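You operate a simulated robot arm through the tools that you are given. There is no shell and no other tool. Be economical: measure what you need, move in short steps, check, and stop when the job is done.

Carry out the task below with a simulated two-armed robot. There is one attempt and no reset: what you move stays moved.

## Task
Hold the green spool upright and file its burr off, try the no-go ring, then cap it.
Fine: coarse file, orange cap; file and ring end on the black mat. Set down upright: no-go ring. What is to be rubbed or washed off counts as gone when no trace of it is left.

Only the result counts: the job must be done as asked and must still hold three seconds after the hand-in. Knocking over, shifting, dropping, spilling or breaking anything else fails it. A push-on lid holds only when it is set on centred and level and pressed home; a screw cap is set on level and turned clockwise until tight.

## Robot
Two 7-joint arms with two-finger parallel grippers on one trunk, on a base that drives. Base frame: it is fixed to the floor where the robot stands at the start and does not move with it; the origin is under the middle of the robot, x ahead of it, y to its left, z up. Units: mm, degrees, N and s.
The left shoulder is at the start at [70, 163, 1170], the right one opposite. With the tool pointing down near the work surface each hand reaches from about 400 to 880 mm from the robot's upright axis, wherever it stands, measured 20 degrees to its own side. Places, roughly: black mat [600, -200, 900]; blue spool (6x6x10 cm) [700, -700, 900]; go ring [1000, -1000, 1000]; green cap [1000, -1500, 1000]; green spool (6x6x10 cm) [500, -300, 900]; green spool end [500, -300, 1000]; purple spool (6x6x10 cm) [800, -900, 900]; yellow spool (6x6x10 cm) [800, -700, 900]. Payload 3.43 kg a hand.
The TCP of each hand is the grasp point between the finger pads, 34 mm short of the fingertips. In the tool frame z runs along the fingers and y along their closing line. The gripper opens to 128 mm. The fingers are 24 mm wide and 12 mm thick; the gripper's body (48 by 130 mm) begins 96 mm behind the TCP.
Orientation is that of the tool frame in the base frame, as a unit quaternion [w, x, y, z]. With the fingers straight down and closing along the base's y, the tool's x points along the base's -x, its y along +y and its z along -z.

## Interface
- The arms move only by the tool jog_arm. It takes "left_series", "right_series" or both (then of equal length, played together; a hand with none holds still); each is a list of rows, each a list of 7 numbers: the shift along the base's x, y, z in mm, then the turn, a rotation vector about the base's x, y, z in rad, then the opening in per cent of the stroke, from 0 (shut) to 100 (fully open). In form: [[tx, ty, tz, rx, ry, rz, grip], ...]. A call has 1 to 20 rows; each row shifts and turns the commanded pose from where the row before left it. A row lasts 0.2 s, in which the tool goes at most 50 mm and 8.6 degrees; a call with a longer step from one row to the next is refused whole, and so is a gripper value outside its range. Where a pose cannot be reached the arm comes as near as it can. A force on the tool above 90 N (or 10 N above the force at the start of the call, whichever is more), or a blocked arm, ends the call early, and 0.2 s more pass. The fingers move at their own pace (about 153 mm/s each) and stop on an object; they squeeze with about 37 N. The grip force told is the motor's: it shows also when the fingers shut on nothing. Time passes only in rows, and 0.2 s behind the last, so rows that do not move let the fingers close. The reply holds the time, the measured pose of the TCP, the force on the tool along the base axes, the opening and the grip force, in the units named above and with some noise, with the torque about the TCP (base axes, N m) and any sound that the robot's microphone picked up.
- Cameras (640 x 400 px; columns grow to the right, rows downward): "scene" is now at [136.6, -39.3, 1405.7]; the picture's right is [-0.36, -0.93, 0.00], its down [-0.49, 0.19, -0.85] and it looks along [0.79, -0.31, -0.52] (base axes); focal length 220 px, centre (320, 200). "left" rides on the left gripper at [76, 11, -160] in its tool frame; the picture's right is [-0.15, 0.99, 0.00], its down [-0.88, -0.13, -0.46] and it looks along [-0.45, -0.07, 0.89] (tool axes); focal length 234 px, centre (320, 200). "right" rides on the right gripper at [76, -11, -160] in its tool frame; the picture's right is [0.15, 0.99, 0.00], its down [-0.88, 0.13, -0.46] and it looks along [-0.45, 0.07, 0.89] (tool axes); focal length 234 px, centre (320, 200). There is no depth. A picture from a camera that has moved, and an enlarged one, comes with that camera's place and axes in the base frame and with its lens. The place of the scene camera against the robot may be out by one fixed shift of up to 12 mm in any direction.
- get_image(camera): a new picture of that camera. The clock stands still meanwhile.
- move_column(by): slides the trunk up (or, below 0, down) by that many mm; the arms and the scene camera ride with it, the base frame stays. It gives what a move gives, with no picture.
- drive_base(legs): drives the robot by 1 to 6 legs, each [ahead, left, turn to the left] in mm, mm and degrees, along the robot's own axes; the way and the turn of a leg run together, so that a leg with both is an arc; at most 1500 mm and 180 degrees a leg. The arms and the cameras ride along, it lands a little off, and it stops where it bumps. It gives what a move gives.
- aim_head(pan, tilt): turns the head with the scene camera to pan (to the left, within 86 degrees either way) and tilt (down, from -29 to 69), counted from straight ahead of the robot. It gives what a move gives.
- close_up(camera, box): a new picture of the part [left, top, right, bottom] of that camera's present view, enlarged. The clock stands still meanwhile.
- finish_job(): hands the job in; it is judged then, once.

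Work in short steps. Places have to be worked out from the pictures, the camera data and where the tool is seen: move nearer, look again, correct. Check each grasp and each placing, and mend what went wrong. You have 120 turns and 108 pictures in all, those below and enlarged ones among them. Open the grippers and draw the arms clear of the work before you hand the job in, unless the task says otherwise; then end with one line.

The tools are called after "Emit:" by a JSON object that holds its "method" and its "body". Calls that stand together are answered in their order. jog_arm: Moves the arms, as the interface text tells. Its arguments: {"type":"object","properties":{"left_series":{"type":"array"},"right_series":{"type":"array"}},"required":[]} The other tools are called the same way: move_column (by) slides the trunk up or down; drive_base (legs) drives the base; aim_head (pan, tilt) turns the head that bears the scene camera; get_image (camera) takes a picture; close_up (camera, box) takes an enlarged picture of a part of a camera's view; finish_job () hands the job in.

At the start:

```text
clock: 0.0
left_tool_pos: [561.6, -18.9, 1184.1]
left_tcp_rot: [0.0, 0.0, 1.0, 0.0]
left_contact_force: [-1.1, -1.3, -0.2]
left_wrist_torque: [0.02, -0.04, 0.01]
left_width: 127.8
left_gripper_force: 0.2
right_tool_pos: [441.5, -407.8, 1268.5]
right_tcp_rot: [-0.001, 0.001, 1.0, 0.0]
right_contact_force: [0.3, -0.1, 0.5]
right_wrist_torque: [-0.01, -0.04, -0.05]
right_width: 127.9
right_gripper_force: 0.0
trunk travel left (down, up): [-650.0, 290.0]
robot x, y, heading: [-1.5, 1.3, 0.1]
head pan, tilt: [-21.3, 31.6]
```

scene: 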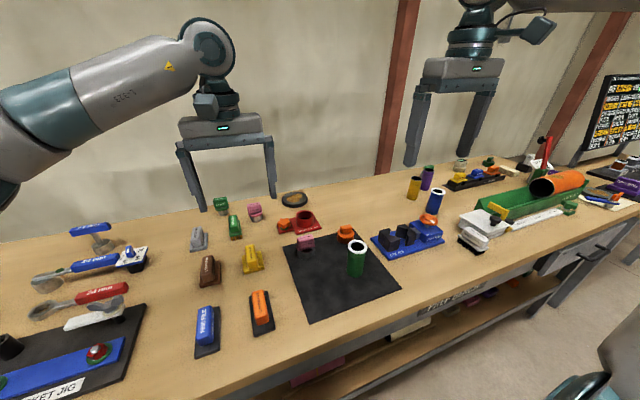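
right: 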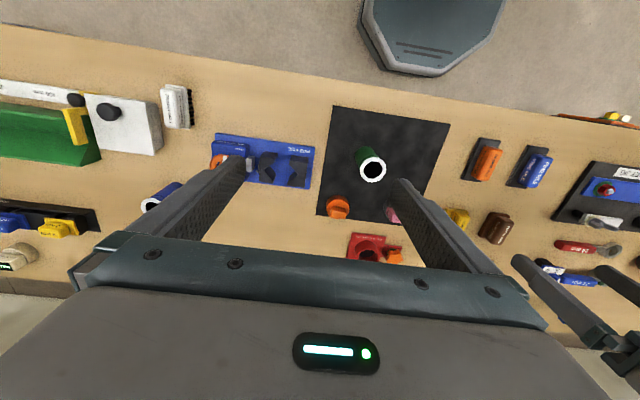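
left: 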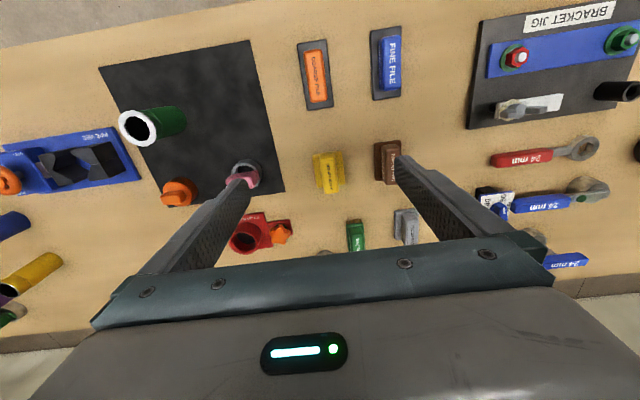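

The scene shows the green spool on the black mat, a coarse (orange) and fine (blue) file to its left, and several small coloured parts. I enlarge the relevant areas to identify the items.

Emit:
{"method": "close_up", "body": {"camera": "scene", "box": [180, 180, 340, 280]}}

Emit:
{"method": "close_up", "body": {"camera": "scene", "box": [280, 180, 460, 300]}}

Emit:
{"method": "close_up", "body": {"camera": "left", "box": [90, 30, 410, 260]}}

```text
4.00 times, centred on (260, 230) of scene
camera zoom: at [136.6, -39.3, 1405.7], right [-0.36, -0.93, 0.0], down [-0.49, 0.19, -0.85], along [0.79, -0.31, -0.52], focal length 878 px, centre (560, 80)
```

zoom: 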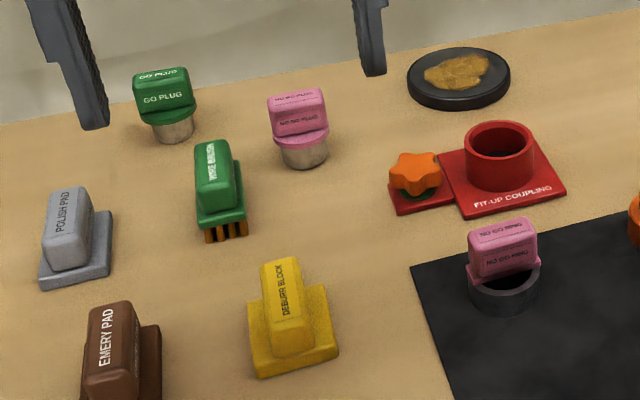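

```text
3.33 times, centred on (370, 240) of scene
camera zoom: at [136.6, -39.3, 1405.7], right [-0.36, -0.93, 0.0], down [-0.49, 0.19, -0.85], along [0.79, -0.31, -0.52], focal length 732 px, centre (153, 67)
```

zoom: 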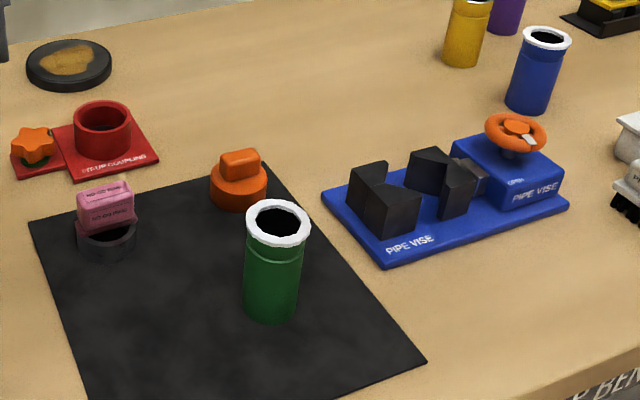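

```text
1.74 times, centred on (250, 145) of left
camera zoom: at [486.1, -7.2, 1345.7], right [0.15, 0.99, 0.0], down [0.88, -0.13, 0.46], along [0.45, -0.07, -0.89], focal length 407 px, centre (442, 296)
```

zoom: 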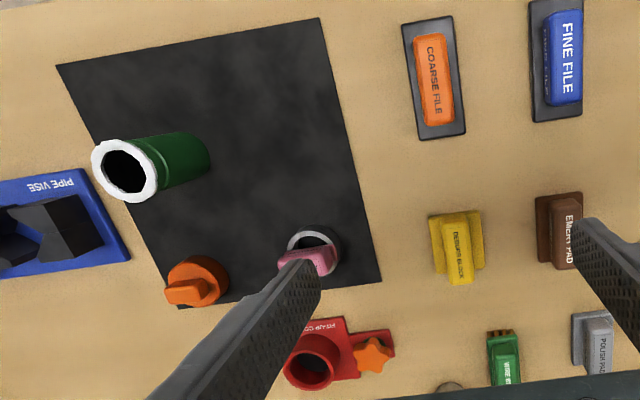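

The parts are clear: coarse file ≈(478,-14), no-go ring ≈(631,-182), orange cap ≈(648,-330), and green spool ≈(505,-292) with a white burr on its rim. I shift the robot right and slightly back so that both arms reach everything.

Emit:
{"method": "drive_base", "body": {"legs": [[-60, -150, 0]]}}

Emit:
{"method": "aim_head", "body": {"pan": -12, "tilt": 42}}

Emit:
{"method": "get_image", "body": {"camera": "scene"}}

Emit:
{"method": "get_image", "body": {"camera": "left"}}

Emit:
{"method": "get_image", "body": {"camera": "right"}}

```text
clock: 1.4
left_tool_pos: [499.6, -166.9, 1185.1]
left_tcp_rot: [0.0, 0.001, 1.0, -0.001]
left_contact_force: [-0.5, 0.9, 0.4]
left_wrist_torque: [0.01, 0.0, 0.04]
left_width: 128.1
left_gripper_force: 0.0
right_tool_pos: [380.0, -554.8, 1270.3]
right_tcp_rot: [-0.001, 0.001, 1.0, 0.0]
right_contact_force: [0.3, 0.2, 0.1]
right_wrist_torque: [0.0, 0.03, -0.02]
right_width: 128.2
right_gripper_force: 0.1
trunk travel left (down, up): [-650.0, 290.0]
robot x, y, heading: [-63.0, -147.4, -0.2]
head pan, tilt: [-21.3, 31.6]
```

```text
clock: 2.1
left_tool_pos: [500.2, -169.1, 1185.7]
left_tcp_rot: [-0.001, 0.002, 1.0, 0.001]
left_contact_force: [-0.7, -0.3, -0.1]
left_wrist_torque: [-0.01, -0.06, 0.01]
left_width: 127.9
left_gripper_force: 0.0
right_tool_pos: [379.0, -556.5, 1270.0]
right_tcp_rot: [0.001, 0.001, 1.0, 0.0]
right_contact_force: [1.0, 0.1, 0.7]
right_wrist_torque: [0.0, -0.03, -0.01]
right_width: 128.0
right_gripper_force: 0.1
trunk travel left (down, up): [-650.0, 290.0]
robot x, y, heading: [-62.8, -148.1, -0.2]
head pan, tilt: [-12.0, 42.0]
```

```text
101 pictures are left
camera scene: at [73.0, -173.4, 1390.0], right [-0.21, -0.98, 0.0], down [-0.65, 0.14, -0.74], along [0.73, -0.16, -0.67], focal length 220 px, centre (320, 200)
```

scene: 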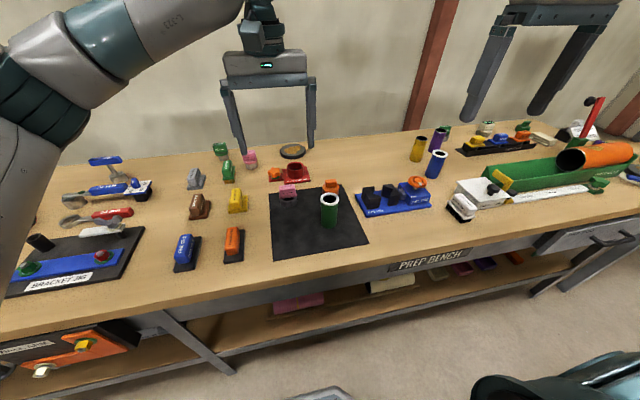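

```text
100 pictures are left
camera left: at [424.6, -157.3, 1345.7], right [0.15, 0.99, 0.0], down [0.88, -0.13, 0.46], along [0.45, -0.07, -0.89], focal length 234 px, centre (320, 200)
```

left: 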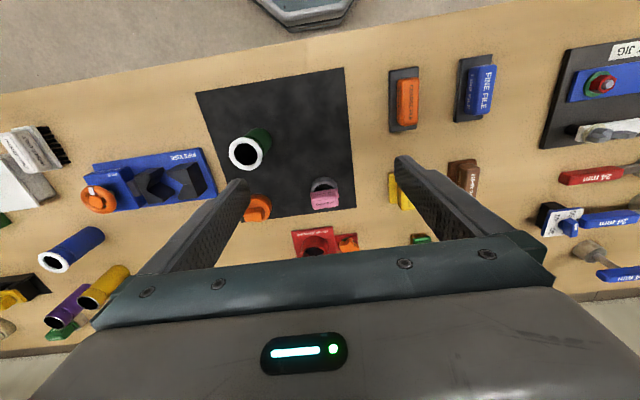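

```text
99 pictures are left
camera right: at [303.6, -567.8, 1429.0], right [-0.14, 0.99, 0.0], down [0.88, 0.13, 0.46], along [0.45, 0.07, -0.89], focal length 234 px, centre (320, 200)
```

right: 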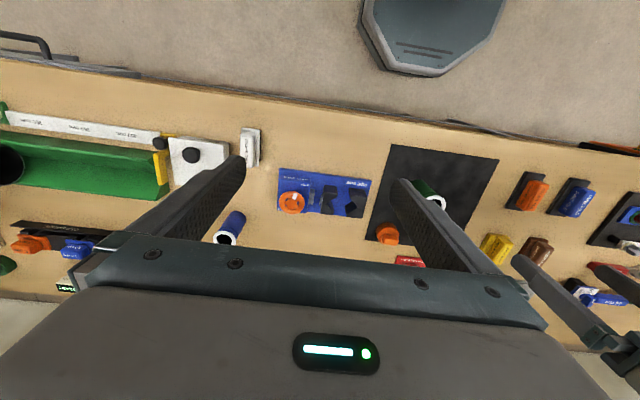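

Refined: spool top ≈(508,-289), table edge at x≈349. I bring the right hand in front of the spool while tilting it to 30° below horizontal, and the left hand over the coarse file.

Emit:
{"method": "jog_arm", "body": {"right_series": [[2, 33, -21, 0, -0.131, 0, 100], [2, 33, -21, 0, -0.131, 0, 100], [2, 33, -21, 0, -0.131, 0, 100], [2, 33, -21, 0, -0.131, 0, 100], [2, 33, -21, 0, -0.131, 0, 100], [2, 33, -21, 0, -0.131, 0, 100], [2, 33, -21, 0, -0.131, 0, 100], [2, 33, -21, 0, -0.131, 0, 100], [0, 0, 0, 0, 0, 0, 100]], "left_series": [[-3, 19, -10, 0, 0, 0, 100], [-3, 19, -10, 0, 0, 0, 100], [-3, 19, -10, 0, 0, 0, 100], [-3, 19, -10, 0, 0, 0, 100], [-3, 19, -10, 0, 0, 0, 100], [-3, 19, -10, 0, 0, 0, 100], [-3, 19, -10, 0, 0, 0, 100], [-3, 19, -10, 0, 0, 0, 100], [0, 0, 0, 0, 0, 0, 50]]}}

Emit:
{"method": "get_image", "body": {"camera": "scene"}}

Emit:
{"method": "get_image", "body": {"camera": "right"}}

Emit:
{"method": "get_image", "body": {"camera": "left"}}

```text
clock: 4.1
left_tool_pos: [476.8, -17.7, 1104.6]
left_tcp_rot: [-0.001, 0.002, 1.0, 0.001]
left_contact_force: [0.1, 0.0, 0.4]
left_wrist_torque: [0.05, 0.04, -0.01]
left_width: 63.8
left_gripper_force: 0.2
right_tool_pos: [489.4, -279.3, 1150.6]
right_tcp_rot: [0.499, 0.002, 0.866, 0.001]
right_contact_force: [-0.2, 0.0, -1.1]
right_wrist_torque: [0.02, 0.01, 0.02]
right_width: 128.1
right_gripper_force: 0.0
right hand out of reach, approached as far as the arm can: row 5, 6, 7, 8
trunk travel left (down, up): [-650.0, 290.0]
robot x, y, heading: [-57.0, -149.2, -0.3]
head pan, tilt: [-12.0, 42.0]
```

```text
98 pictures are left
camera scene: at [76.3, -174.1, 1389.6], right [-0.21, -0.98, 0.0], down [-0.66, 0.14, -0.74], along [0.72, -0.16, -0.67], focal length 220 px, centre (320, 200)
```

scene: 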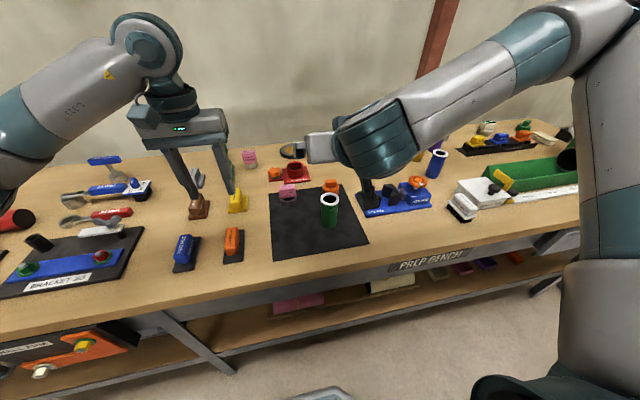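

```text
97 pictures are left
camera right: at [312.9, -288.6, 1165.5], right [-0.07, 0.99, -0.12], down [0.05, 0.13, 0.99], along [1.0, 0.06, -0.06], focal length 234 px, centre (320, 200)
```

right: 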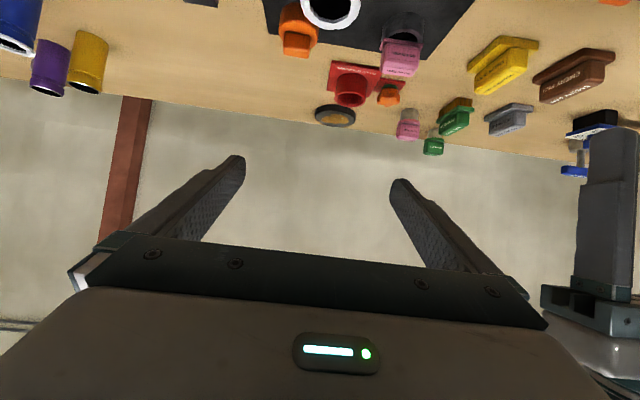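

```text
96 pictures are left
camera left: at [403.0, -6.2, 1265.9], right [0.15, 0.99, 0.0], down [0.88, -0.13, 0.45], along [0.45, -0.07, -0.89], focal length 234 px, centre (320, 200)
```

left: 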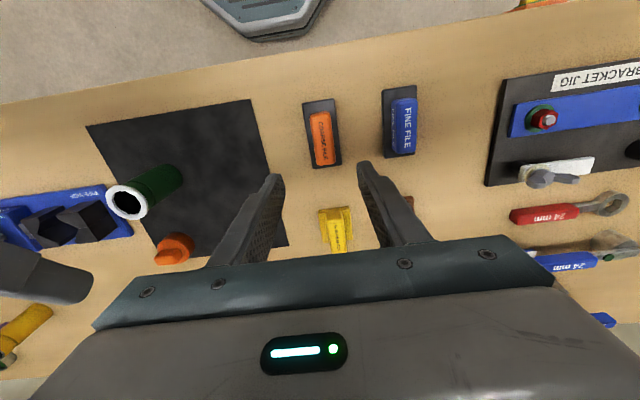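

The right arm is too close to the body for a forward-pointing hand, so it stopped at x=489. I back the base 90 mm and then come straight down over the spool with the fingers on either side of it.

Emit:
{"method": "drive_base", "body": {"legs": [[-90, 0, 0]]}}

Emit:
{"method": "jog_arm", "body": {"right_series": [[0, 0, 0, 0, 0, 0, 100]]}}

```text
clock: 5.2
left_tool_pos: [385.7, -16.4, 1106.4]
left_tcp_rot: [0.0, 0.002, 1.0, 0.0]
left_contact_force: [-0.6, 0.3, 0.2]
left_wrist_torque: [0.02, -0.03, -0.03]
left_width: 64.1
left_gripper_force: 0.0
right_tool_pos: [397.0, -277.9, 1152.2]
right_tcp_rot: [0.5, 0.002, 0.866, 0.0]
right_contact_force: [0.1, 0.8, -0.1]
right_wrist_torque: [0.04, -0.03, 0.01]
right_width: 127.8
right_gripper_force: 0.1
trunk travel left (down, up): [-650.0, 290.0]
robot x, y, heading: [-154.2, -146.8, 0.1]
head pan, tilt: [-12.0, 42.0]
```

```text
clock: 5.6
left_tool_pos: [387.4, -16.7, 1104.2]
left_tcp_rot: [0.0, 0.001, 1.0, 0.0]
left_contact_force: [0.4, 1.4, 0.4]
left_wrist_torque: [-0.02, 0.02, -0.01]
left_width: 63.8
left_gripper_force: 0.0
right_tool_pos: [399.6, -277.7, 1150.2]
right_tcp_rot: [0.499, 0.002, 0.867, 0.0]
right_contact_force: [0.9, -0.5, -0.1]
right_wrist_torque: [-0.03, 0.04, 0.0]
right_width: 128.2
right_gripper_force: 0.1
trunk travel left (down, up): [-650.0, 290.0]
robot x, y, heading: [-152.4, -148.2, -0.1]
head pan, tilt: [-12.0, 42.0]
```

I bring the right hand to just above the spool (508,-289,1040) and the left hand over the file.

Emit:
{"method": "jog_arm", "body": {"right_series": [[27, -3, 0, 0, 0, 0, 100], [27, -3, -20, 0, 0, 0, 100], [27, -3, -40, 0, 0, 0, 100], [27, -3, -40, 0, 0, 0, 100], [0, 0, -10, 0, 0, 0, 100]], "left_series": [[23, 0, -16, 0, 0, 0, 50], [23, 0, -16, 0, 0, 0, 50], [23, 0, -16, 0, 0, 0, 50], [23, 0, -16, 0, 0, 0, 50], [0, 0, 0, 0, 0, 0, 50]]}}

Emit:
{"method": "get_image", "body": {"camera": "right"}}

Emit:
{"method": "get_image", "body": {"camera": "left"}}

Emit:
{"method": "get_image", "body": {"camera": "scene"}}

```text
clock: 6.8
left_tool_pos: [476.0, -16.2, 1042.2]
left_tcp_rot: [0.002, 0.001, 1.0, 0.0]
left_contact_force: [-0.7, -0.6, -0.1]
left_wrist_torque: [-0.01, -0.06, -0.03]
left_width: 64.1
left_gripper_force: 0.1
right_tool_pos: [502.1, -295.6, 1045.3]
right_tcp_rot: [0.5, 0.002, 0.866, 0.001]
right_contact_force: [-0.9, 1.1, -0.5]
right_wrist_torque: [-0.01, -0.03, 0.02]
right_width: 128.0
right_gripper_force: 0.0
right hand out of reach, approached as far as the arm can: row 5
trunk travel left (down, up): [-650.0, 290.0]
robot x, y, heading: [-153.6, -149.7, -0.1]
head pan, tilt: [-12.0, 42.0]
```

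```text
95 pictures are left
camera right: at [327.1, -305.3, 1059.0], right [-0.07, 0.99, -0.12], down [0.05, 0.13, 0.99], along [1.0, 0.07, -0.05], focal length 234 px, centre (320, 200)
```

right: 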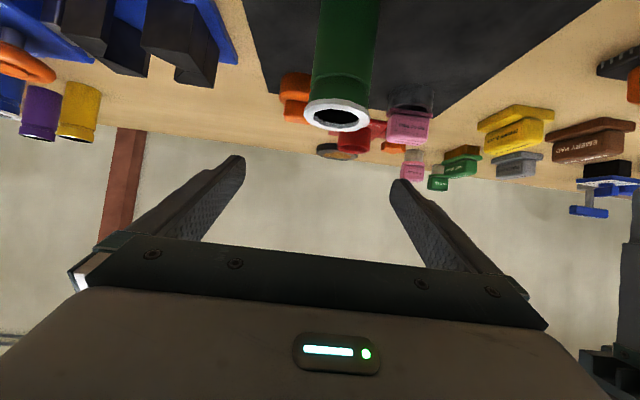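

```text
94 pictures are left
camera left: at [401.2, -4.0, 1202.3], right [0.15, 0.99, 0.0], down [0.88, -0.13, 0.46], along [0.45, -0.07, -0.89], focal length 234 px, centre (320, 200)
```

left: 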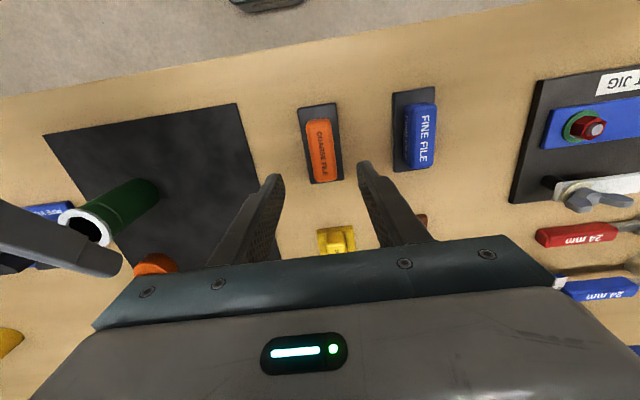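

```text
93 pictures are left
camera scene: at [-17.9, -172.0, 1390.1], right [-0.21, -0.98, 0.0], down [-0.65, 0.14, -0.74], along [0.73, -0.16, -0.67], focal length 220 px, centre (320, 200)
```

scene: 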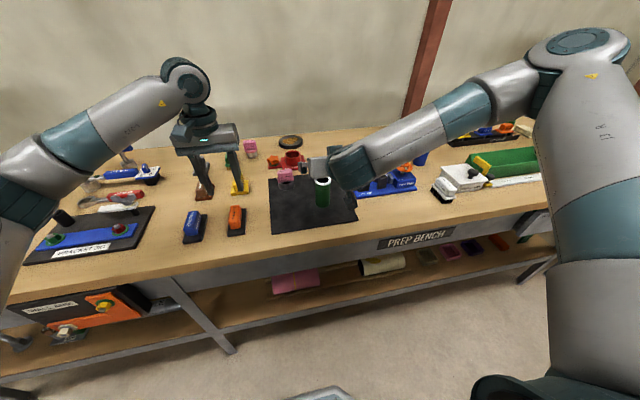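

The right hand can't go lower this way because of joint limits, but the column can carry it down. I centre it on the spool (≈506,-288), raise the left hand, then lower the trunk in two steps.

Emit:
{"method": "jog_arm", "body": {"right_series": [[2, 7, 0, 0, 0, 0, 100], [0, 0, 0, 0, 0, 0, 100]], "left_series": [[0, 0, 40, 0, 0, 0, 50], [0, 0, 40, 0, 0, 0, 50]]}}

Emit:
{"method": "move_column", "body": {"by": -60}}

Emit:
{"method": "get_image", "body": {"camera": "right"}}

Emit:
{"method": "get_image", "body": {"camera": "scene"}}

```text
clock: 7.4
left_tool_pos: [476.8, -19.7, 1123.1]
left_tcp_rot: [0.0, 0.002, 1.0, 0.0]
left_contact_force: [0.3, 1.1, 0.1]
left_wrist_torque: [-0.01, -0.01, -0.01]
left_width: 63.9
left_gripper_force: 0.0
right_tool_pos: [504.9, -296.0, 1047.1]
right_tcp_rot: [0.499, 0.002, 0.867, 0.0]
right_contact_force: [-1.1, -0.6, -0.1]
right_wrist_torque: [0.01, -0.03, 0.02]
right_width: 127.9
right_gripper_force: 0.1
right hand out of reach, approached as far as the arm can: row 1
trunk travel left (down, up): [-650.0, 290.0]
robot x, y, heading: [-148.9, -147.4, -0.3]
head pan, tilt: [-12.0, 42.0]
```

```text
clock: 8.4
left_tool_pos: [476.0, -18.6, 1062.3]
left_tcp_rot: [0.0, 0.002, 1.0, 0.001]
left_contact_force: [-0.6, -0.3, 0.5]
left_wrist_torque: [-0.04, -0.05, -0.03]
left_width: 63.9
left_gripper_force: 0.1
right_tool_pos: [505.4, -293.5, 988.1]
right_tcp_rot: [0.499, 0.001, 0.866, 0.001]
right_contact_force: [-0.2, -0.8, 0.3]
right_wrist_torque: [-0.02, 0.0, 0.03]
right_width: 128.0
right_gripper_force: 0.1
trunk travel left (down, up): [-590.0, 350.0]
robot x, y, heading: [-152.8, -147.3, -0.3]
head pan, tilt: [-12.0, 42.0]
```

```text
92 pictures are left
camera right: at [329.5, -304.4, 1001.5], right [-0.07, 0.99, -0.12], down [0.05, 0.13, 0.99], along [1.0, 0.07, -0.06], focal length 234 px, centre (320, 200)
```

right: 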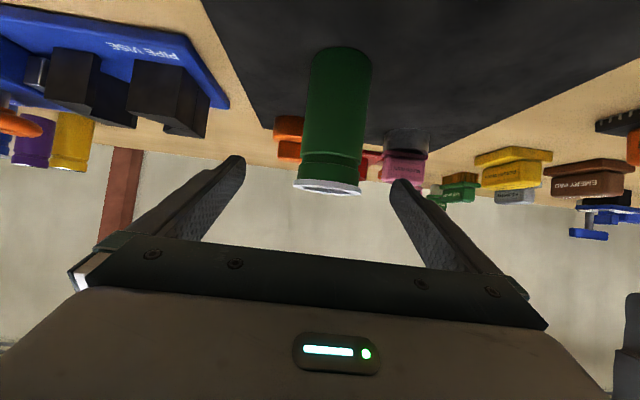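

```text
91 pictures are left
camera scene: at [-16.6, -172.3, 1330.0], right [-0.21, -0.98, 0.0], down [-0.65, 0.14, -0.74], along [0.73, -0.16, -0.67], focal length 220 px, centre (320, 200)
```

scene: 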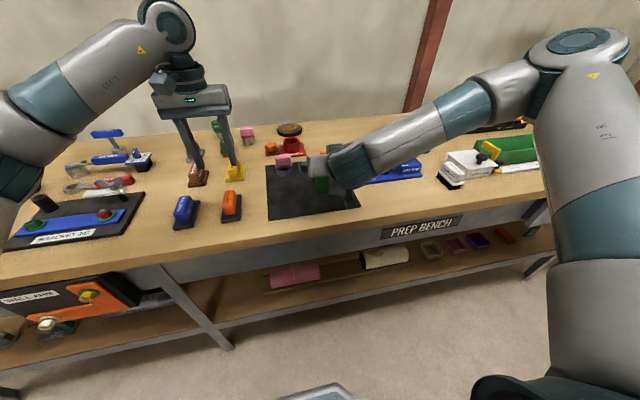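

The spool stands between the fingers, so I lower the trunk 60 more and look again.

Emit:
{"method": "move_column", "body": {"by": -60}}

Emit:
{"method": "get_image", "body": {"camera": "right"}}

Emit:
{"method": "get_image", "body": {"camera": "left"}}

```text
clock: 9.4
left_tool_pos: [477.3, -17.9, 1001.6]
left_tcp_rot: [0.0, 0.001, 1.0, 0.0]
left_contact_force: [0.2, 0.3, -0.7]
left_wrist_torque: [0.03, -0.01, -0.02]
left_width: 64.2
left_gripper_force: 0.1
right_tool_pos: [506.1, -294.1, 926.4]
right_tcp_rot: [0.5, 0.0, 0.866, 0.001]
right_contact_force: [0.9, -0.3, -0.5]
right_wrist_torque: [-0.01, 0.03, 0.01]
right_width: 128.1
right_gripper_force: 0.0
trunk travel left (down, up): [-530.0, 410.0]
robot x, y, heading: [-148.4, -149.7, -0.2]
head pan, tilt: [-12.0, 42.0]
```

```text
90 pictures are left
camera right: at [329.5, -304.3, 941.5], right [-0.07, 0.99, -0.12], down [0.05, 0.13, 0.99], along [1.0, 0.07, -0.06], focal length 234 px, centre (320, 200)
```

right: 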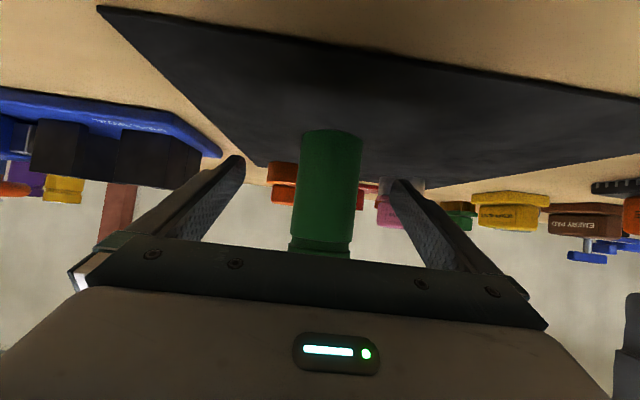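

```text
89 pictures are left
camera left: at [402.1, -7.0, 1162.5], right [0.15, 0.99, 0.0], down [0.88, -0.13, 0.46], along [0.45, -0.07, -0.89], focal length 234 px, centre (320, 200)
```

left: 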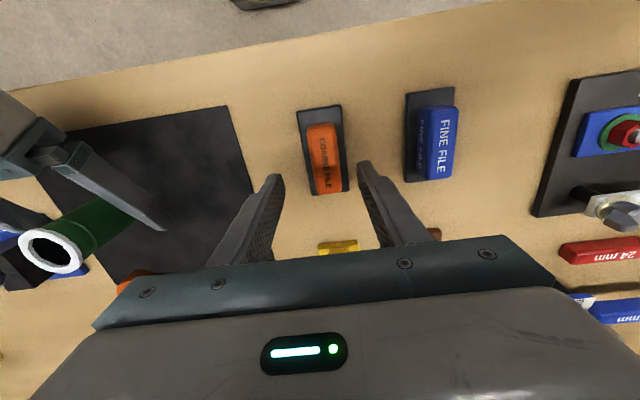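

The spool axis is ≈(508,-288) and the hand is at y=-294. I try a small y correction, then close.

Emit:
{"method": "jog_arm", "body": {"right_series": [[0, 6, 2, 0, 0, 0, 100], [0, 0, 0, 0, 0, 0, 100]]}}

```text
clock: 10.0
left_tool_pos: [477.7, -19.1, 1001.7]
left_tcp_rot: [0.0, 0.002, 1.0, 0.0]
left_contact_force: [-0.7, 0.0, 0.4]
left_wrist_torque: [0.0, 0.01, 0.01]
left_width: 64.1
left_gripper_force: 0.1
right_tool_pos: [504.9, -291.4, 931.0]
right_tcp_rot: [0.498, 0.001, 0.867, 0.001]
right_contact_force: [0.0, -0.3, -1.0]
right_wrist_torque: [0.0, 0.0, 0.03]
right_width: 127.9
right_gripper_force: 0.2
right hand out of reach, approached as far as the arm can: row 1
trunk travel left (down, up): [-530.0, 410.0]
robot x, y, heading: [-151.3, -148.5, -0.3]
head pan, tilt: [-12.0, 42.0]
```

Close enough (within 3 mm). I close the right fingers on the spool.

Emit:
{"method": "jog_arm", "body": {"right_series": [[0, 0, 0, 0, 0, 0, 60], [0, 0, 0, 0, 0, 0, 40], [0, 0, 0, 0, 0, 0, 20], [0, 0, 0, 0, 0, 0, 20]]}}

Emit:
{"method": "get_image", "body": {"camera": "right"}}

Emit:
{"method": "close_up", "body": {"camera": "left", "box": [0, 80, 360, 305]}}

```text
clock: 11.0
left_tool_pos: [478.4, -19.4, 1001.8]
left_tcp_rot: [-0.001, 0.002, 1.0, -0.001]
left_contact_force: [-0.3, 0.4, 0.6]
left_wrist_torque: [0.0, -0.03, -0.02]
left_width: 63.8
left_gripper_force: 0.1
right_tool_pos: [505.0, -291.6, 930.0]
right_tcp_rot: [0.499, 0.001, 0.867, 0.001]
right_contact_force: [0.0, 1.4, 1.9]
right_wrist_torque: [-0.02, -0.01, 0.02]
right_width: 46.6
right_gripper_force: 36.8
trunk travel left (down, up): [-530.0, 410.0]
robot x, y, heading: [-149.5, -148.6, -0.3]
head pan, tilt: [-12.0, 42.0]
```

```text
88 pictures are left
camera right: at [329.4, -302.1, 945.2], right [-0.07, 0.99, -0.12], down [0.05, 0.13, 0.99], along [1.0, 0.07, -0.06], focal length 234 px, centre (320, 200)
```

right: 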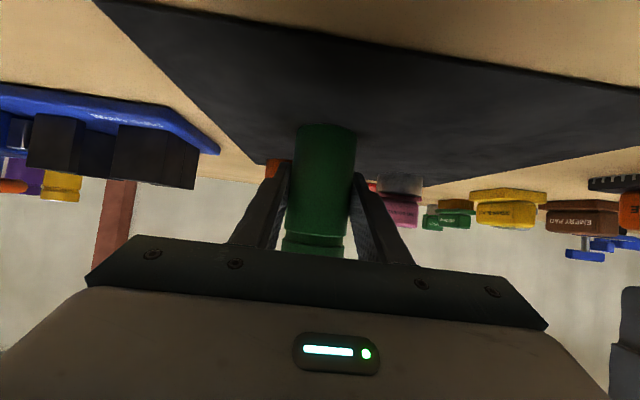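

```text
1.78 times, centred on (180, 192) of left
camera zoom: at [402.4, -6.7, 1162.2], right [0.15, 0.99, 0.0], down [0.88, -0.13, 0.46], along [0.45, -0.07, -0.89], focal length 416 px, centre (569, 213)
```

zoom: 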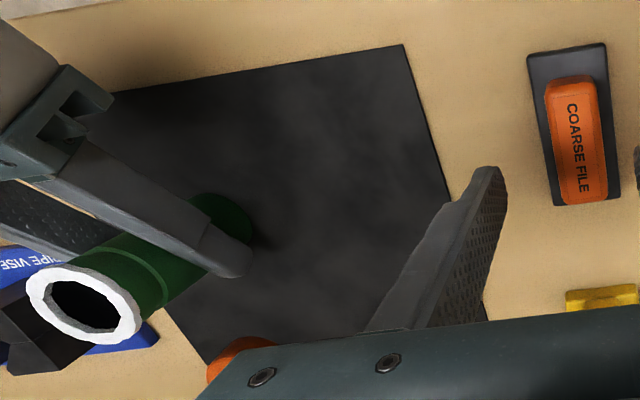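

The spool is gripped (46.6 mm) and upright. I check the file's height before grasping it.

Emit:
{"method": "close_up", "body": {"camera": "scene", "box": [160, 160, 280, 235]}}

Emit:
{"method": "close_up", "body": {"camera": "scene", "box": [240, 120, 400, 220]}}

```text
5.33 times, centred on (220, 198) of scene
camera zoom: at [-16.2, -172.0, 1269.9], right [-0.21, -0.98, 0.0], down [-0.65, 0.14, -0.74], along [0.73, -0.16, -0.67], focal length 1171 px, centre (853, 213)
```

zoom: 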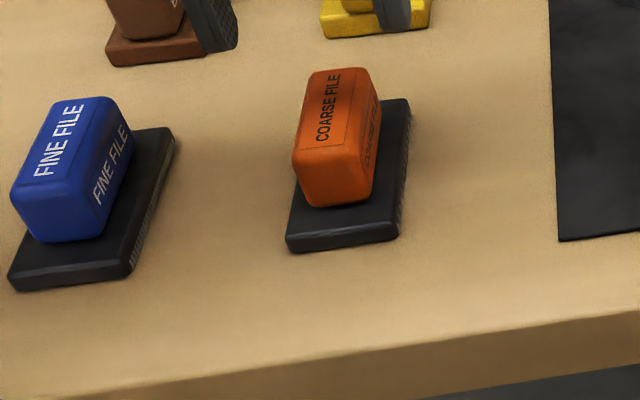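

```text
4.00 times, centred on (320, 170) of scene
camera zoom: at [-16.2, -172.0, 1269.9], right [-0.21, -0.98, 0.0], down [-0.65, 0.14, -0.74], along [0.73, -0.16, -0.67], focal length 878 px, centre (320, 320)
```

zoom: 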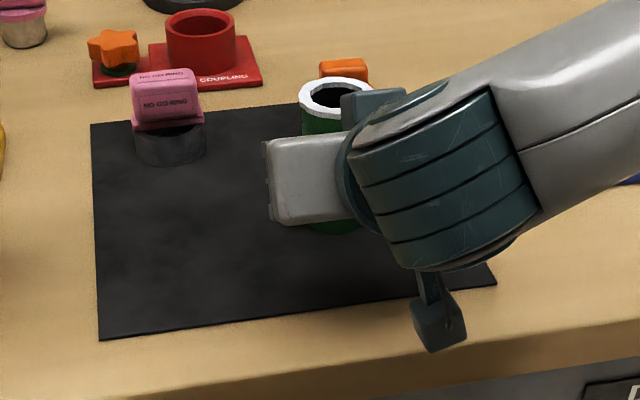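

The file has a base plate about 15 mm thick and a handle whose top is at z≈932. I descend to TCP z≈939 over the handle and close.

Emit:
{"method": "jog_arm", "body": {"left_series": [[0, 5, -21, 0, 0, 0, 50], [0, 0, -21, 0, 0, 0, 50], [0, 0, -20, 0, 0, 0, 50], [0, 0, 0, 0, 0, 0, 50], [0, 0, 0, 0, 0, 0, 30], [0, 0, 0, 0, 0, 0, 10], [0, 0, 0, 0, 0, 0, 10]]}}

Emit:
{"method": "get_image", "body": {"camera": "left"}}

Emit:
{"method": "close_up", "body": {"camera": "scene", "box": [160, 120, 320, 220]}}

```text
clock: 12.6
left_tool_pos: [477.2, -13.0, 937.6]
left_tcp_rot: [0.0, 0.002, 1.0, 0.001]
left_contact_force: [-0.1, 0.0, -0.5]
left_wrist_torque: [0.03, -0.05, 0.0]
left_width: 29.3
left_gripper_force: 36.8
right_tool_pos: [506.1, -291.8, 929.8]
right_tcp_rot: [0.498, 0.001, 0.867, 0.002]
right_contact_force: [-5.2, -1.5, 4.2]
right_wrist_torque: [-0.35, 0.17, -0.24]
right_width: 46.6
right_gripper_force: 36.8
trunk travel left (down, up): [-530.0, 410.0]
robot x, y, heading: [-154.8, -150.1, -0.2]
head pan, tilt: [-12.0, 42.0]
```

```text
84 pictures are left
camera left: at [402.4, -1.2, 1098.7], right [0.15, 0.99, 0.0], down [0.88, -0.13, 0.46], along [0.45, -0.07, -0.89], focal length 234 px, centre (320, 200)
```

left: 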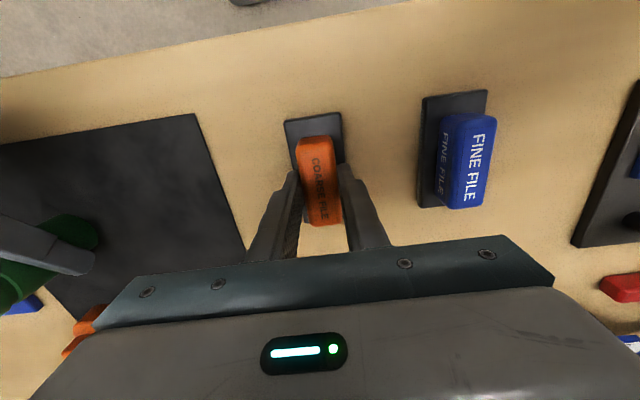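

```text
4.00 times, centred on (240, 170) of scene
camera zoom: at [-16.5, -172.3, 1269.9], right [-0.21, -0.98, 0.0], down [-0.65, 0.14, -0.74], along [0.73, -0.16, -0.67], focal length 878 px, centre (640, 320)
```

zoom: 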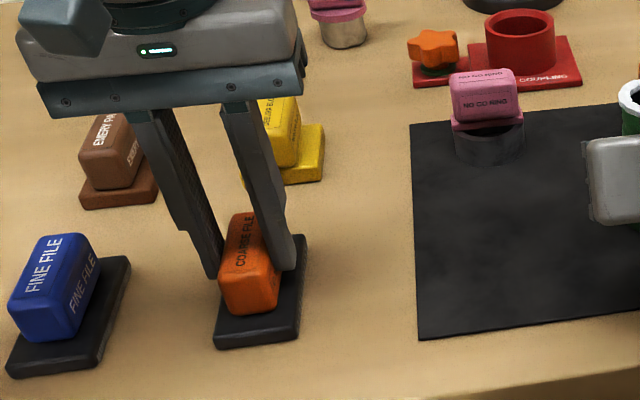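

The file is gripped mid-handle at 29 mm, with its underside ≈58 mm below the TCP. I lift it and carry it over the spool at (518,-288).

Emit:
{"method": "jog_arm", "body": {"left_series": [[0, 0, 40, 0, 0, 0, 10], [0, 0, 40, 0, 0, 0, 10], [0, 0, 40, 0, 0, 0, 10], [0, 0, 40, 0, 0, 0, 10], [5, -34, 0, 0, 0, 0, 10], [5, -34, 0, 0, 0, 0, 10], [5, -34, 0, 0, 0, 0, 10], [5, -34, 0, 0, 0, 0, 10], [5, -34, 0, 0, 0, 0, 10], [5, -34, 0, 0, 0, 0, 10], [5, -34, 0, 0, 0, 0, 10], [5, -37, 0, 0, 0, 0, 10], [0, 0, 0, 0, 0, 0, 10]]}}

Emit:
{"method": "get_image", "body": {"camera": "left"}}

Emit:
{"method": "close_up", "body": {"camera": "scene", "box": [240, 100, 400, 200]}}

```text
clock: 15.4
left_tool_pos: [514.9, -287.2, 1099.7]
left_tcp_rot: [0.0, 0.003, 1.0, 0.0]
left_contact_force: [-0.2, 0.3, -2.7]
left_wrist_torque: [-0.02, 0.04, 0.02]
left_width: 29.5
left_gripper_force: 37.2
right_tool_pos: [505.2, -291.4, 930.5]
right_tcp_rot: [0.499, 0.001, 0.867, 0.0]
right_contact_force: [-2.7, -2.9, 3.9]
right_wrist_torque: [-0.08, -0.01, -0.05]
right_width: 46.7
right_gripper_force: 37.6
trunk travel left (down, up): [-530.0, 410.0]
robot x, y, heading: [-151.1, -150.2, -0.1]
head pan, tilt: [-12.0, 42.0]
```

```text
82 pictures are left
camera left: at [440.9, -275.8, 1260.9], right [0.15, 0.99, 0.0], down [0.88, -0.13, 0.46], along [0.45, -0.07, -0.89], focal length 234 px, centre (320, 200)
```

left: 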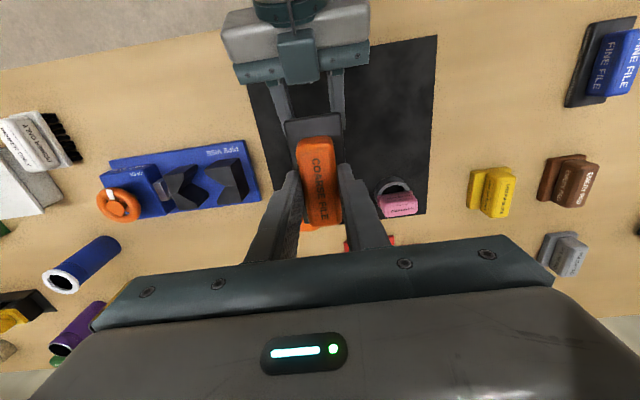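

```text
4.00 times, centred on (320, 150) of scene
camera zoom: at [-16.3, -171.2, 1269.9], right [-0.21, -0.98, 0.0], down [-0.65, 0.14, -0.74], along [0.73, -0.16, -0.67], focal length 878 px, centre (320, 400)
```

zoom: 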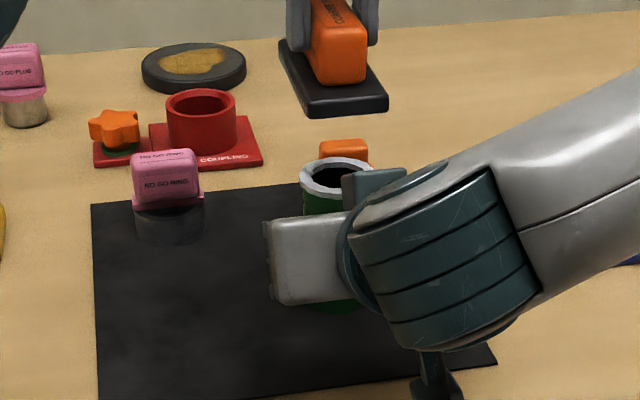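

The file hangs above the spool. I descend to just over the rim, then in small steps to feel for contact.

Emit:
{"method": "jog_arm", "body": {"left_series": [[0, 0, -25, 0, 0, 0, 10], [0, 0, -22, 0, 0, 0, 10], [0, 0, 0, 0, 0, 0, 10]]}}

Emit:
{"method": "close_up", "body": {"camera": "scene", "box": [240, 100, 400, 200]}}

Emit:
{"method": "jog_arm", "body": {"left_series": [[0, 0, -3, 0, 0, 0, 10], [0, 0, -3, 0, 0, 0, 10], [0, 0, 0, 0, 0, 0, 10]]}}

```text
clock: 16.2
left_tool_pos: [516.4, -289.3, 1053.1]
left_tcp_rot: [0.0, 0.002, 1.0, 0.0]
left_contact_force: [-0.4, 1.3, -2.2]
left_wrist_torque: [-0.02, 0.01, 0.0]
left_width: 29.7
left_gripper_force: 36.4
right_tool_pos: [505.3, -291.9, 929.4]
right_tcp_rot: [0.499, 0.001, 0.866, 0.002]
right_contact_force: [-2.4, -0.9, 2.8]
right_wrist_torque: [-0.11, 0.07, -0.03]
right_width: 46.9
right_gripper_force: 37.1
trunk travel left (down, up): [-530.0, 410.0]
robot x, y, heading: [-151.3, -145.1, -0.0]
head pan, tilt: [-12.0, 42.0]
```

```text
4.00 times, centred on (320, 150) of scene
camera zoom: at [-16.6, -172.4, 1269.9], right [-0.21, -0.98, 0.0], down [-0.65, 0.14, -0.74], along [0.73, -0.16, -0.67], focal length 878 px, centre (320, 400)
```

zoom: 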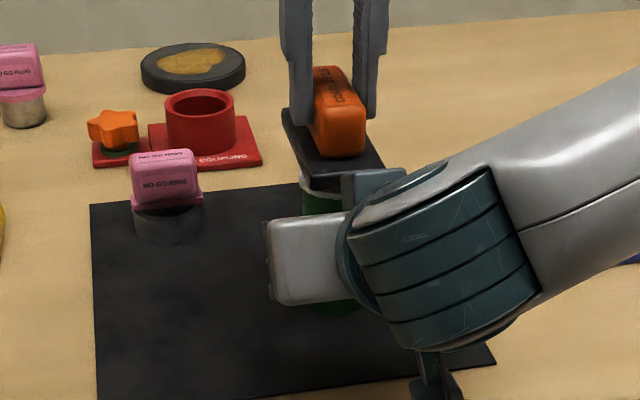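

```text
clock: 17.0
left_tool_pos: [516.3, -289.4, 1046.6]
left_tcp_rot: [-0.001, 0.002, 1.0, -0.001]
left_contact_force: [-0.3, -0.3, -3.1]
left_wrist_torque: [0.0, 0.02, 0.03]
left_width: 29.4
left_gripper_force: 36.6
right_tool_pos: [504.9, -291.7, 929.5]
right_tcp_rot: [0.498, 0.0, 0.867, 0.002]
right_contact_force: [-3.4, -1.6, 1.8]
right_wrist_torque: [-0.08, 0.04, -0.04]
right_width: 46.9
right_gripper_force: 37.5
trunk travel left (down, up): [-530.0, 410.0]
robot x, y, heading: [-149.0, -149.6, -0.2]
head pan, tilt: [-12.0, 42.0]
```

No contact yet at 1046.6; I keep going down by 2 mm rows.

Emit:
{"method": "jog_arm", "body": {"left_series": [[0, 0, -2, 0, 0, 0, 10], [0, 0, -2, 0, 0, 0, 10], [0, 0, 0, 0, 0, 0, 10]]}}

Emit:
{"method": "jog_arm", "body": {"left_series": [[0, 0, -2, 0, 0, 0, 10], [0, 0, 0, 0, 0, 0, 10]]}}

```text
clock: 17.8
left_tool_pos: [517.9, -290.0, 1042.0]
left_tcp_rot: [0.0, 0.002, 1.0, 0.0]
left_contact_force: [-0.5, -0.3, -3.0]
left_wrist_torque: [0.0, 0.0, -0.02]
left_width: 29.5
left_gripper_force: 36.9
right_tool_pos: [505.8, -292.8, 930.2]
right_tcp_rot: [0.499, 0.001, 0.867, 0.002]
right_contact_force: [-2.4, -0.5, 1.8]
right_wrist_torque: [-0.06, 0.03, -0.06]
right_width: 46.8
right_gripper_force: 37.3
trunk travel left (down, up): [-530.0, 410.0]
robot x, y, heading: [-154.4, -143.6, -0.0]
head pan, tilt: [-12.0, 42.0]
```

```text
clock: 18.4
left_tool_pos: [517.0, -289.9, 1041.1]
left_tcp_rot: [0.001, 0.001, 1.0, 0.0]
left_contact_force: [-0.2, 0.4, -1.9]
left_wrist_torque: [-0.01, 0.04, 0.04]
left_width: 29.4
left_gripper_force: 37.2
right_tool_pos: [505.0, -291.1, 930.2]
right_tcp_rot: [0.499, 0.001, 0.867, 0.001]
right_contact_force: [-2.2, -0.5, 0.3]
right_wrist_torque: [-0.05, 0.0, -0.04]
right_width: 47.0
right_gripper_force: 36.4
trunk travel left (down, up): [-530.0, 410.0]
robot x, y, heading: [-151.1, -145.1, -0.3]
head pan, tilt: [-12.0, 42.0]
```

Still in free air at 1041; I continue by 2 mm.

Emit:
{"method": "jog_arm", "body": {"left_series": [[0, 0, -2, 0, 0, 0, 10], [0, 0, 0, 0, 0, 0, 10]]}}

Emit:
{"method": "jog_arm", "body": {"left_series": [[0, 0, -2, 0, 0, 0, 10], [0, 0, 0, 0, 0, 0, 10]]}}

Emit:
{"method": "close_up", "body": {"camera": "scene", "box": [280, 120, 360, 170]}}

```text
clock: 19.0
left_tool_pos: [516.3, -288.1, 1041.0]
left_tcp_rot: [0.001, 0.002, 1.0, -0.001]
left_contact_force: [-0.2, -2.5, 21.8]
left_wrist_torque: [-0.07, 0.62, -0.02]
left_width: 29.4
left_gripper_force: 37.5
right_tool_pos: [504.1, -292.8, 929.7]
right_tcp_rot: [0.498, 0.001, 0.867, 0.001]
right_contact_force: [7.3, 2.0, -5.7]
right_wrist_torque: [-0.1, -0.95, 0.04]
right_width: 46.8
right_gripper_force: 37.5
trunk travel left (down, up): [-530.0, 410.0]
robot x, y, heading: [-151.7, -146.6, -0.1]
head pan, tilt: [-12.0, 42.0]
```

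```text
clock: 19.6
left_tool_pos: [517.3, -288.5, 1037.5]
left_tcp_rot: [0.001, 0.002, 1.0, -0.001]
left_contact_force: [-2.6, -4.7, 35.9]
left_wrist_torque: [-0.19, -0.03, -0.06]
left_width: 29.5
left_gripper_force: 37.3
right_tool_pos: [505.2, -291.6, 931.9]
right_tcp_rot: [0.498, 0.001, 0.867, 0.002]
right_contact_force: [14.4, 3.1, -9.9]
right_wrist_torque: [-0.01, 0.09, -0.04]
right_width: 47.1
right_gripper_force: 37.0
trunk travel left (down, up): [-530.0, 410.0]
robot x, y, heading: [-149.0, -148.4, -0.4]
head pan, tilt: [-12.0, 42.0]
```

```text
8.00 times, centred on (320, 145) of scene
camera zoom: at [-17.0, -172.1, 1270.2], right [-0.21, -0.98, 0.0], down [-0.65, 0.14, -0.74], along [0.73, -0.16, -0.67], focal length 1756 px, centre (320, 640)
```

zoom: 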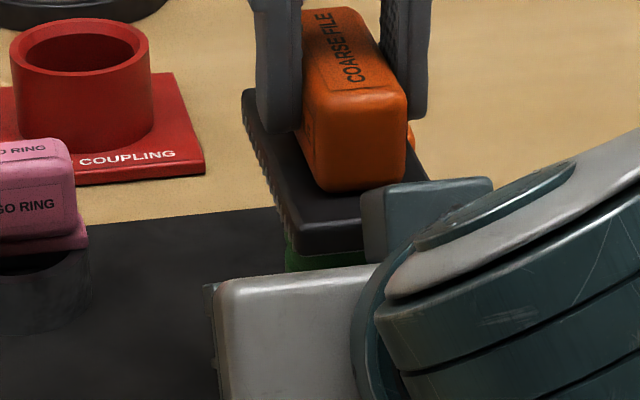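

The file rests on the rim with ~36 N. I ease off 1 mm and make back-and-forth strokes along y.

Emit:
{"method": "jog_arm", "body": {"left_series": [[0, 0, 1, 0, 0, 0, 10], [0, 15, 0, 0, 0, 0, 10], [0, -15, 0, 0, 0, 0, 10], [0, -15, 0, 0, 0, 0, 10], [0, 15, 0, 0, 0, 0, 10], [0, 15, 0, 0, 0, 0, 10], [0, -15, 0, 0, 0, 0, 10], [0, -15, 0, 0, 0, 0, 10], [0, 15, 0, 0, 0, 0, 10], [0, 0, 0, 0, 0, 0, 10]]}}

Emit:
{"method": "get_image", "body": {"camera": "left"}}

```text
clock: 21.8
left_tool_pos: [514.5, -290.3, 1038.4]
left_tcp_rot: [0.0, 0.003, 1.0, 0.0]
left_contact_force: [0.9, -9.6, 21.6]
left_wrist_torque: [-0.57, -0.18, -0.06]
left_width: 29.4
left_gripper_force: 36.9
right_tool_pos: [503.7, -292.5, 930.1]
right_tcp_rot: [0.499, 0.0, 0.867, 0.002]
right_contact_force: [-0.4, 5.6, -7.1]
right_wrist_torque: [-0.35, 0.3, 0.28]
right_width: 46.9
right_gripper_force: 37.3
trunk travel left (down, up): [-530.0, 410.0]
robot x, y, heading: [-147.4, -147.8, -0.0]
head pan, tilt: [-12.0, 42.0]
```

```text
78 pictures are left
camera left: at [440.0, -278.4, 1199.0], right [0.15, 0.99, 0.0], down [0.88, -0.13, 0.46], along [0.45, -0.07, -0.89], focal length 234 px, centre (320, 200)
```

left: 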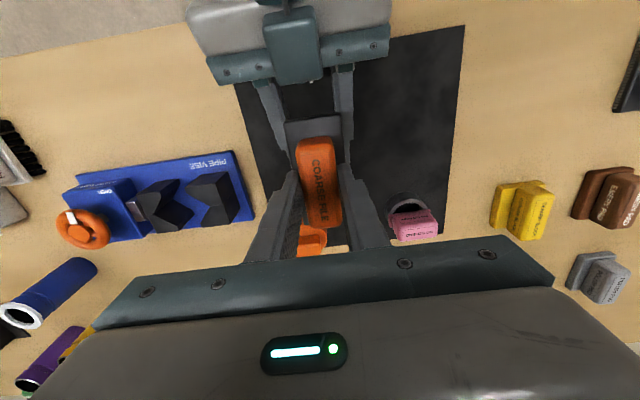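

I lift the file aside toward +y to inspect the rim.

Emit:
{"method": "jog_arm", "body": {"left_series": [[0, 0, 30, 0, 0, 0, 10], [0, 40, 10, 0, 0, 0, 10], [0, 40, 0, 0, 0, 0, 10], [0, 20, 0, 0, 0, 0, 10]]}}

Emit:
{"method": "close_up", "body": {"camera": "scene", "box": [280, 120, 360, 170]}}

Emit:
{"method": "close_up", "body": {"camera": "left", "box": [40, 60, 360, 260]}}

```text
clock: 22.8
left_tool_pos: [519.6, -187.9, 1077.5]
left_tcp_rot: [0.0, 0.002, 1.0, 0.0]
left_contact_force: [0.8, -0.2, -2.0]
left_wrist_torque: [-0.02, 0.0, 0.01]
left_width: 29.4
left_gripper_force: 36.8
right_tool_pos: [507.3, -291.1, 930.5]
right_tcp_rot: [0.499, 0.002, 0.867, 0.0]
right_contact_force: [2.2, 1.3, 2.7]
right_wrist_torque: [0.16, -0.22, -0.07]
right_width: 46.6
right_gripper_force: 36.6
trunk travel left (down, up): [-530.0, 410.0]
robot x, y, heading: [-152.8, -151.0, 0.0]
head pan, tilt: [-12.0, 42.0]
```

```text
8.00 times, centred on (320, 145) of scene
camera zoom: at [-15.7, -171.3, 1269.9], right [-0.21, -0.98, 0.0], down [-0.65, 0.14, -0.74], along [0.73, -0.16, -0.67], focal length 1756 px, centre (320, 640)
```

zoom: 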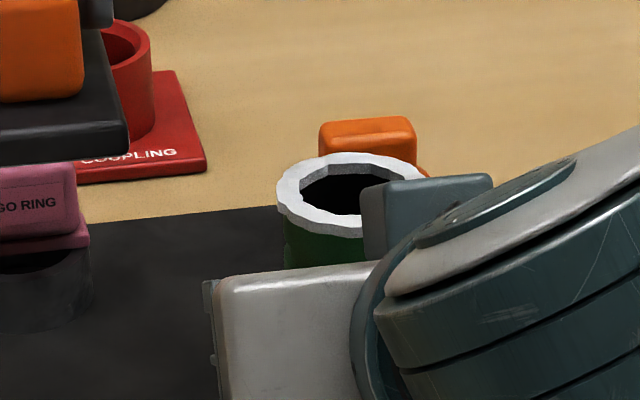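

```text
2.00 times, centred on (200, 160) of left
camera zoom: at [443.9, -175.7, 1238.3], right [0.15, 0.99, 0.0], down [0.88, -0.13, 0.45], along [0.45, -0.07, -0.89], focal length 468 px, centre (560, 280)
```

zoom: 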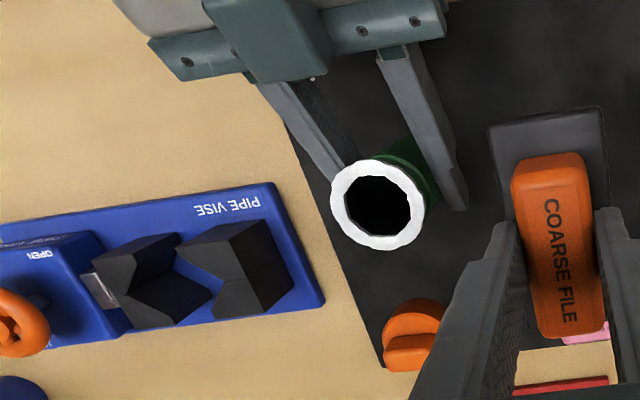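

The white burr is still there after four strokes. I return and file more, with a little more pressure and longer strokes in both directions.

Emit:
{"method": "jog_arm", "body": {"left_series": [[0, -20, 0, 0, 0, 0, 10], [0, -40, 0, 0, 0, 0, 10], [0, -40, -10, 0, 0, 0, 10], [0, 0, -27, 0, 0, 0, 10], [0, 0, -4, 0, 0, 0, 10], [0, 18, 0, 0, 0, 0, 10], [0, -36, 0, 0, 0, 0, 10], [0, 36, 0, 0, 0, 0, 10], [0, -36, 0, 0, 0, 0, 10], [0, 36, 0, 0, 0, 0, 10], [0, -36, 0, 0, 0, 0, 10], [0, 36, 0, 0, 0, 0, 10], [0, -36, 0, 0, 0, 0, 10], [0, 36, 0, 0, 0, 0, 10], [0, -36, 0, 0, 0, 0, 10], [0, 18, 0, 0, 0, 0, 10], [15, 0, 0, 0, 0, 0, 10], [-15, 0, 0, 0, 0, 0, 10], [15, 0, 0, 0, 0, 0, 10], [-15, 0, 0, 0, 0, 0, 10]]}}

Emit:
{"method": "jog_arm", "body": {"left_series": [[0, 0, 31, 0, 0, 0, 10], [0, 40, 10, 0, 0, 0, 10], [0, 40, 0, 0, 0, 0, 10], [0, 20, 0, 0, 0, 0, 10]]}}

Emit:
{"method": "close_up", "body": {"camera": "left", "box": [40, 60, 360, 260]}}

```text
clock: 27.0
left_tool_pos: [516.9, -288.3, 1038.5]
left_tcp_rot: [0.002, 0.0, 1.0, 0.001]
left_contact_force: [8.5, 2.6, 23.4]
left_wrist_torque: [0.07, -0.66, 0.08]
left_width: 29.4
left_gripper_force: 37.5
right_tool_pos: [504.6, -290.7, 930.3]
right_tcp_rot: [0.499, 0.002, 0.866, 0.0]
right_contact_force: [-5.4, 1.7, -5.8]
right_wrist_torque: [0.02, -0.51, -0.1]
right_width: 46.9
right_gripper_force: 37.2
trunk travel left (down, up): [-530.0, 410.0]
robot x, y, heading: [-152.2, -146.6, -0.2]
head pan, tilt: [-12.0, 42.0]
```

```text
clock: 28.0
left_tool_pos: [516.7, -187.8, 1078.1]
left_tcp_rot: [0.0, 0.002, 1.0, 0.0]
left_contact_force: [0.3, -0.3, -2.9]
left_wrist_torque: [-0.03, -0.01, 0.01]
left_width: 29.4
left_gripper_force: 37.0
right_tool_pos: [506.2, -291.1, 930.9]
right_tcp_rot: [0.499, 0.001, 0.867, 0.001]
right_contact_force: [2.2, 2.0, 2.7]
right_wrist_torque: [0.06, -0.29, 0.06]
right_width: 46.8
right_gripper_force: 36.9
trunk travel left (down, up): [-530.0, 410.0]
robot x, y, heading: [-151.0, -150.9, -0.3]
head pan, tilt: [-12.0, 42.0]
```

```text
2.00 times, centred on (200, 160) of left
camera zoom: at [443.1, -175.3, 1237.9], right [0.15, 0.99, 0.0], down [0.88, -0.13, 0.45], along [0.45, -0.07, -0.89], focal length 468 px, centre (560, 280)
```

zoom: 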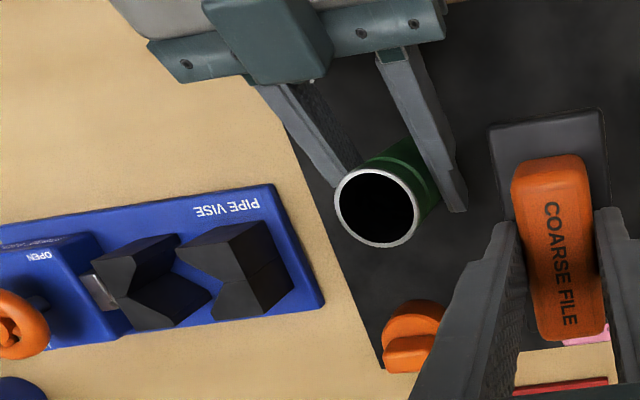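

The lumpy burr is gone, leaving only a smooth thin rim. I enlarge to check for traces.

Emit:
{"method": "close_up", "body": {"camera": "left", "box": [195, 130, 275, 190]}}

Emit:
{"method": "close_up", "body": {"camera": "scene", "box": [300, 130, 348, 160]}}

```text
6.67 times, centred on (235, 160) of left
camera zoom: at [443.1, -175.3, 1237.9], right [0.15, 0.99, 0.0], down [0.88, -0.13, 0.45], along [0.45, -0.07, -0.89], focal length 1561 px, centre (887, 467)
```

zoom: 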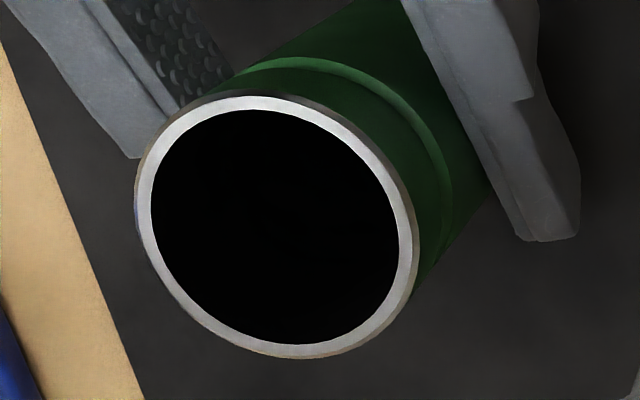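

```text
13.33 times, centred on (324, 145) of scene
camera zoom: at [-15.7, -171.2, 1269.9], right [-0.21, -0.98, 0.0], down [-0.65, 0.14, -0.74], along [0.73, -0.16, -0.67], focal length 2927 px, centre (267, 933)
```

zoom: 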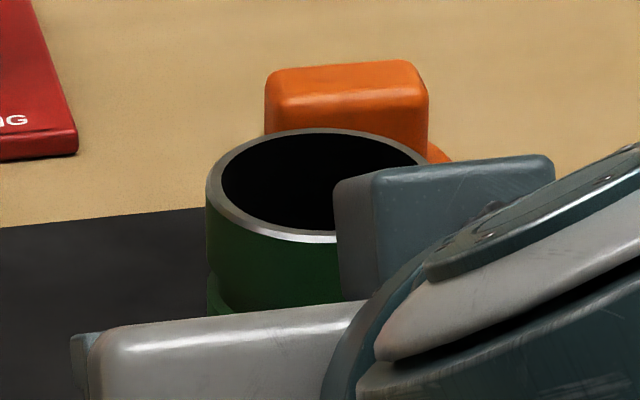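

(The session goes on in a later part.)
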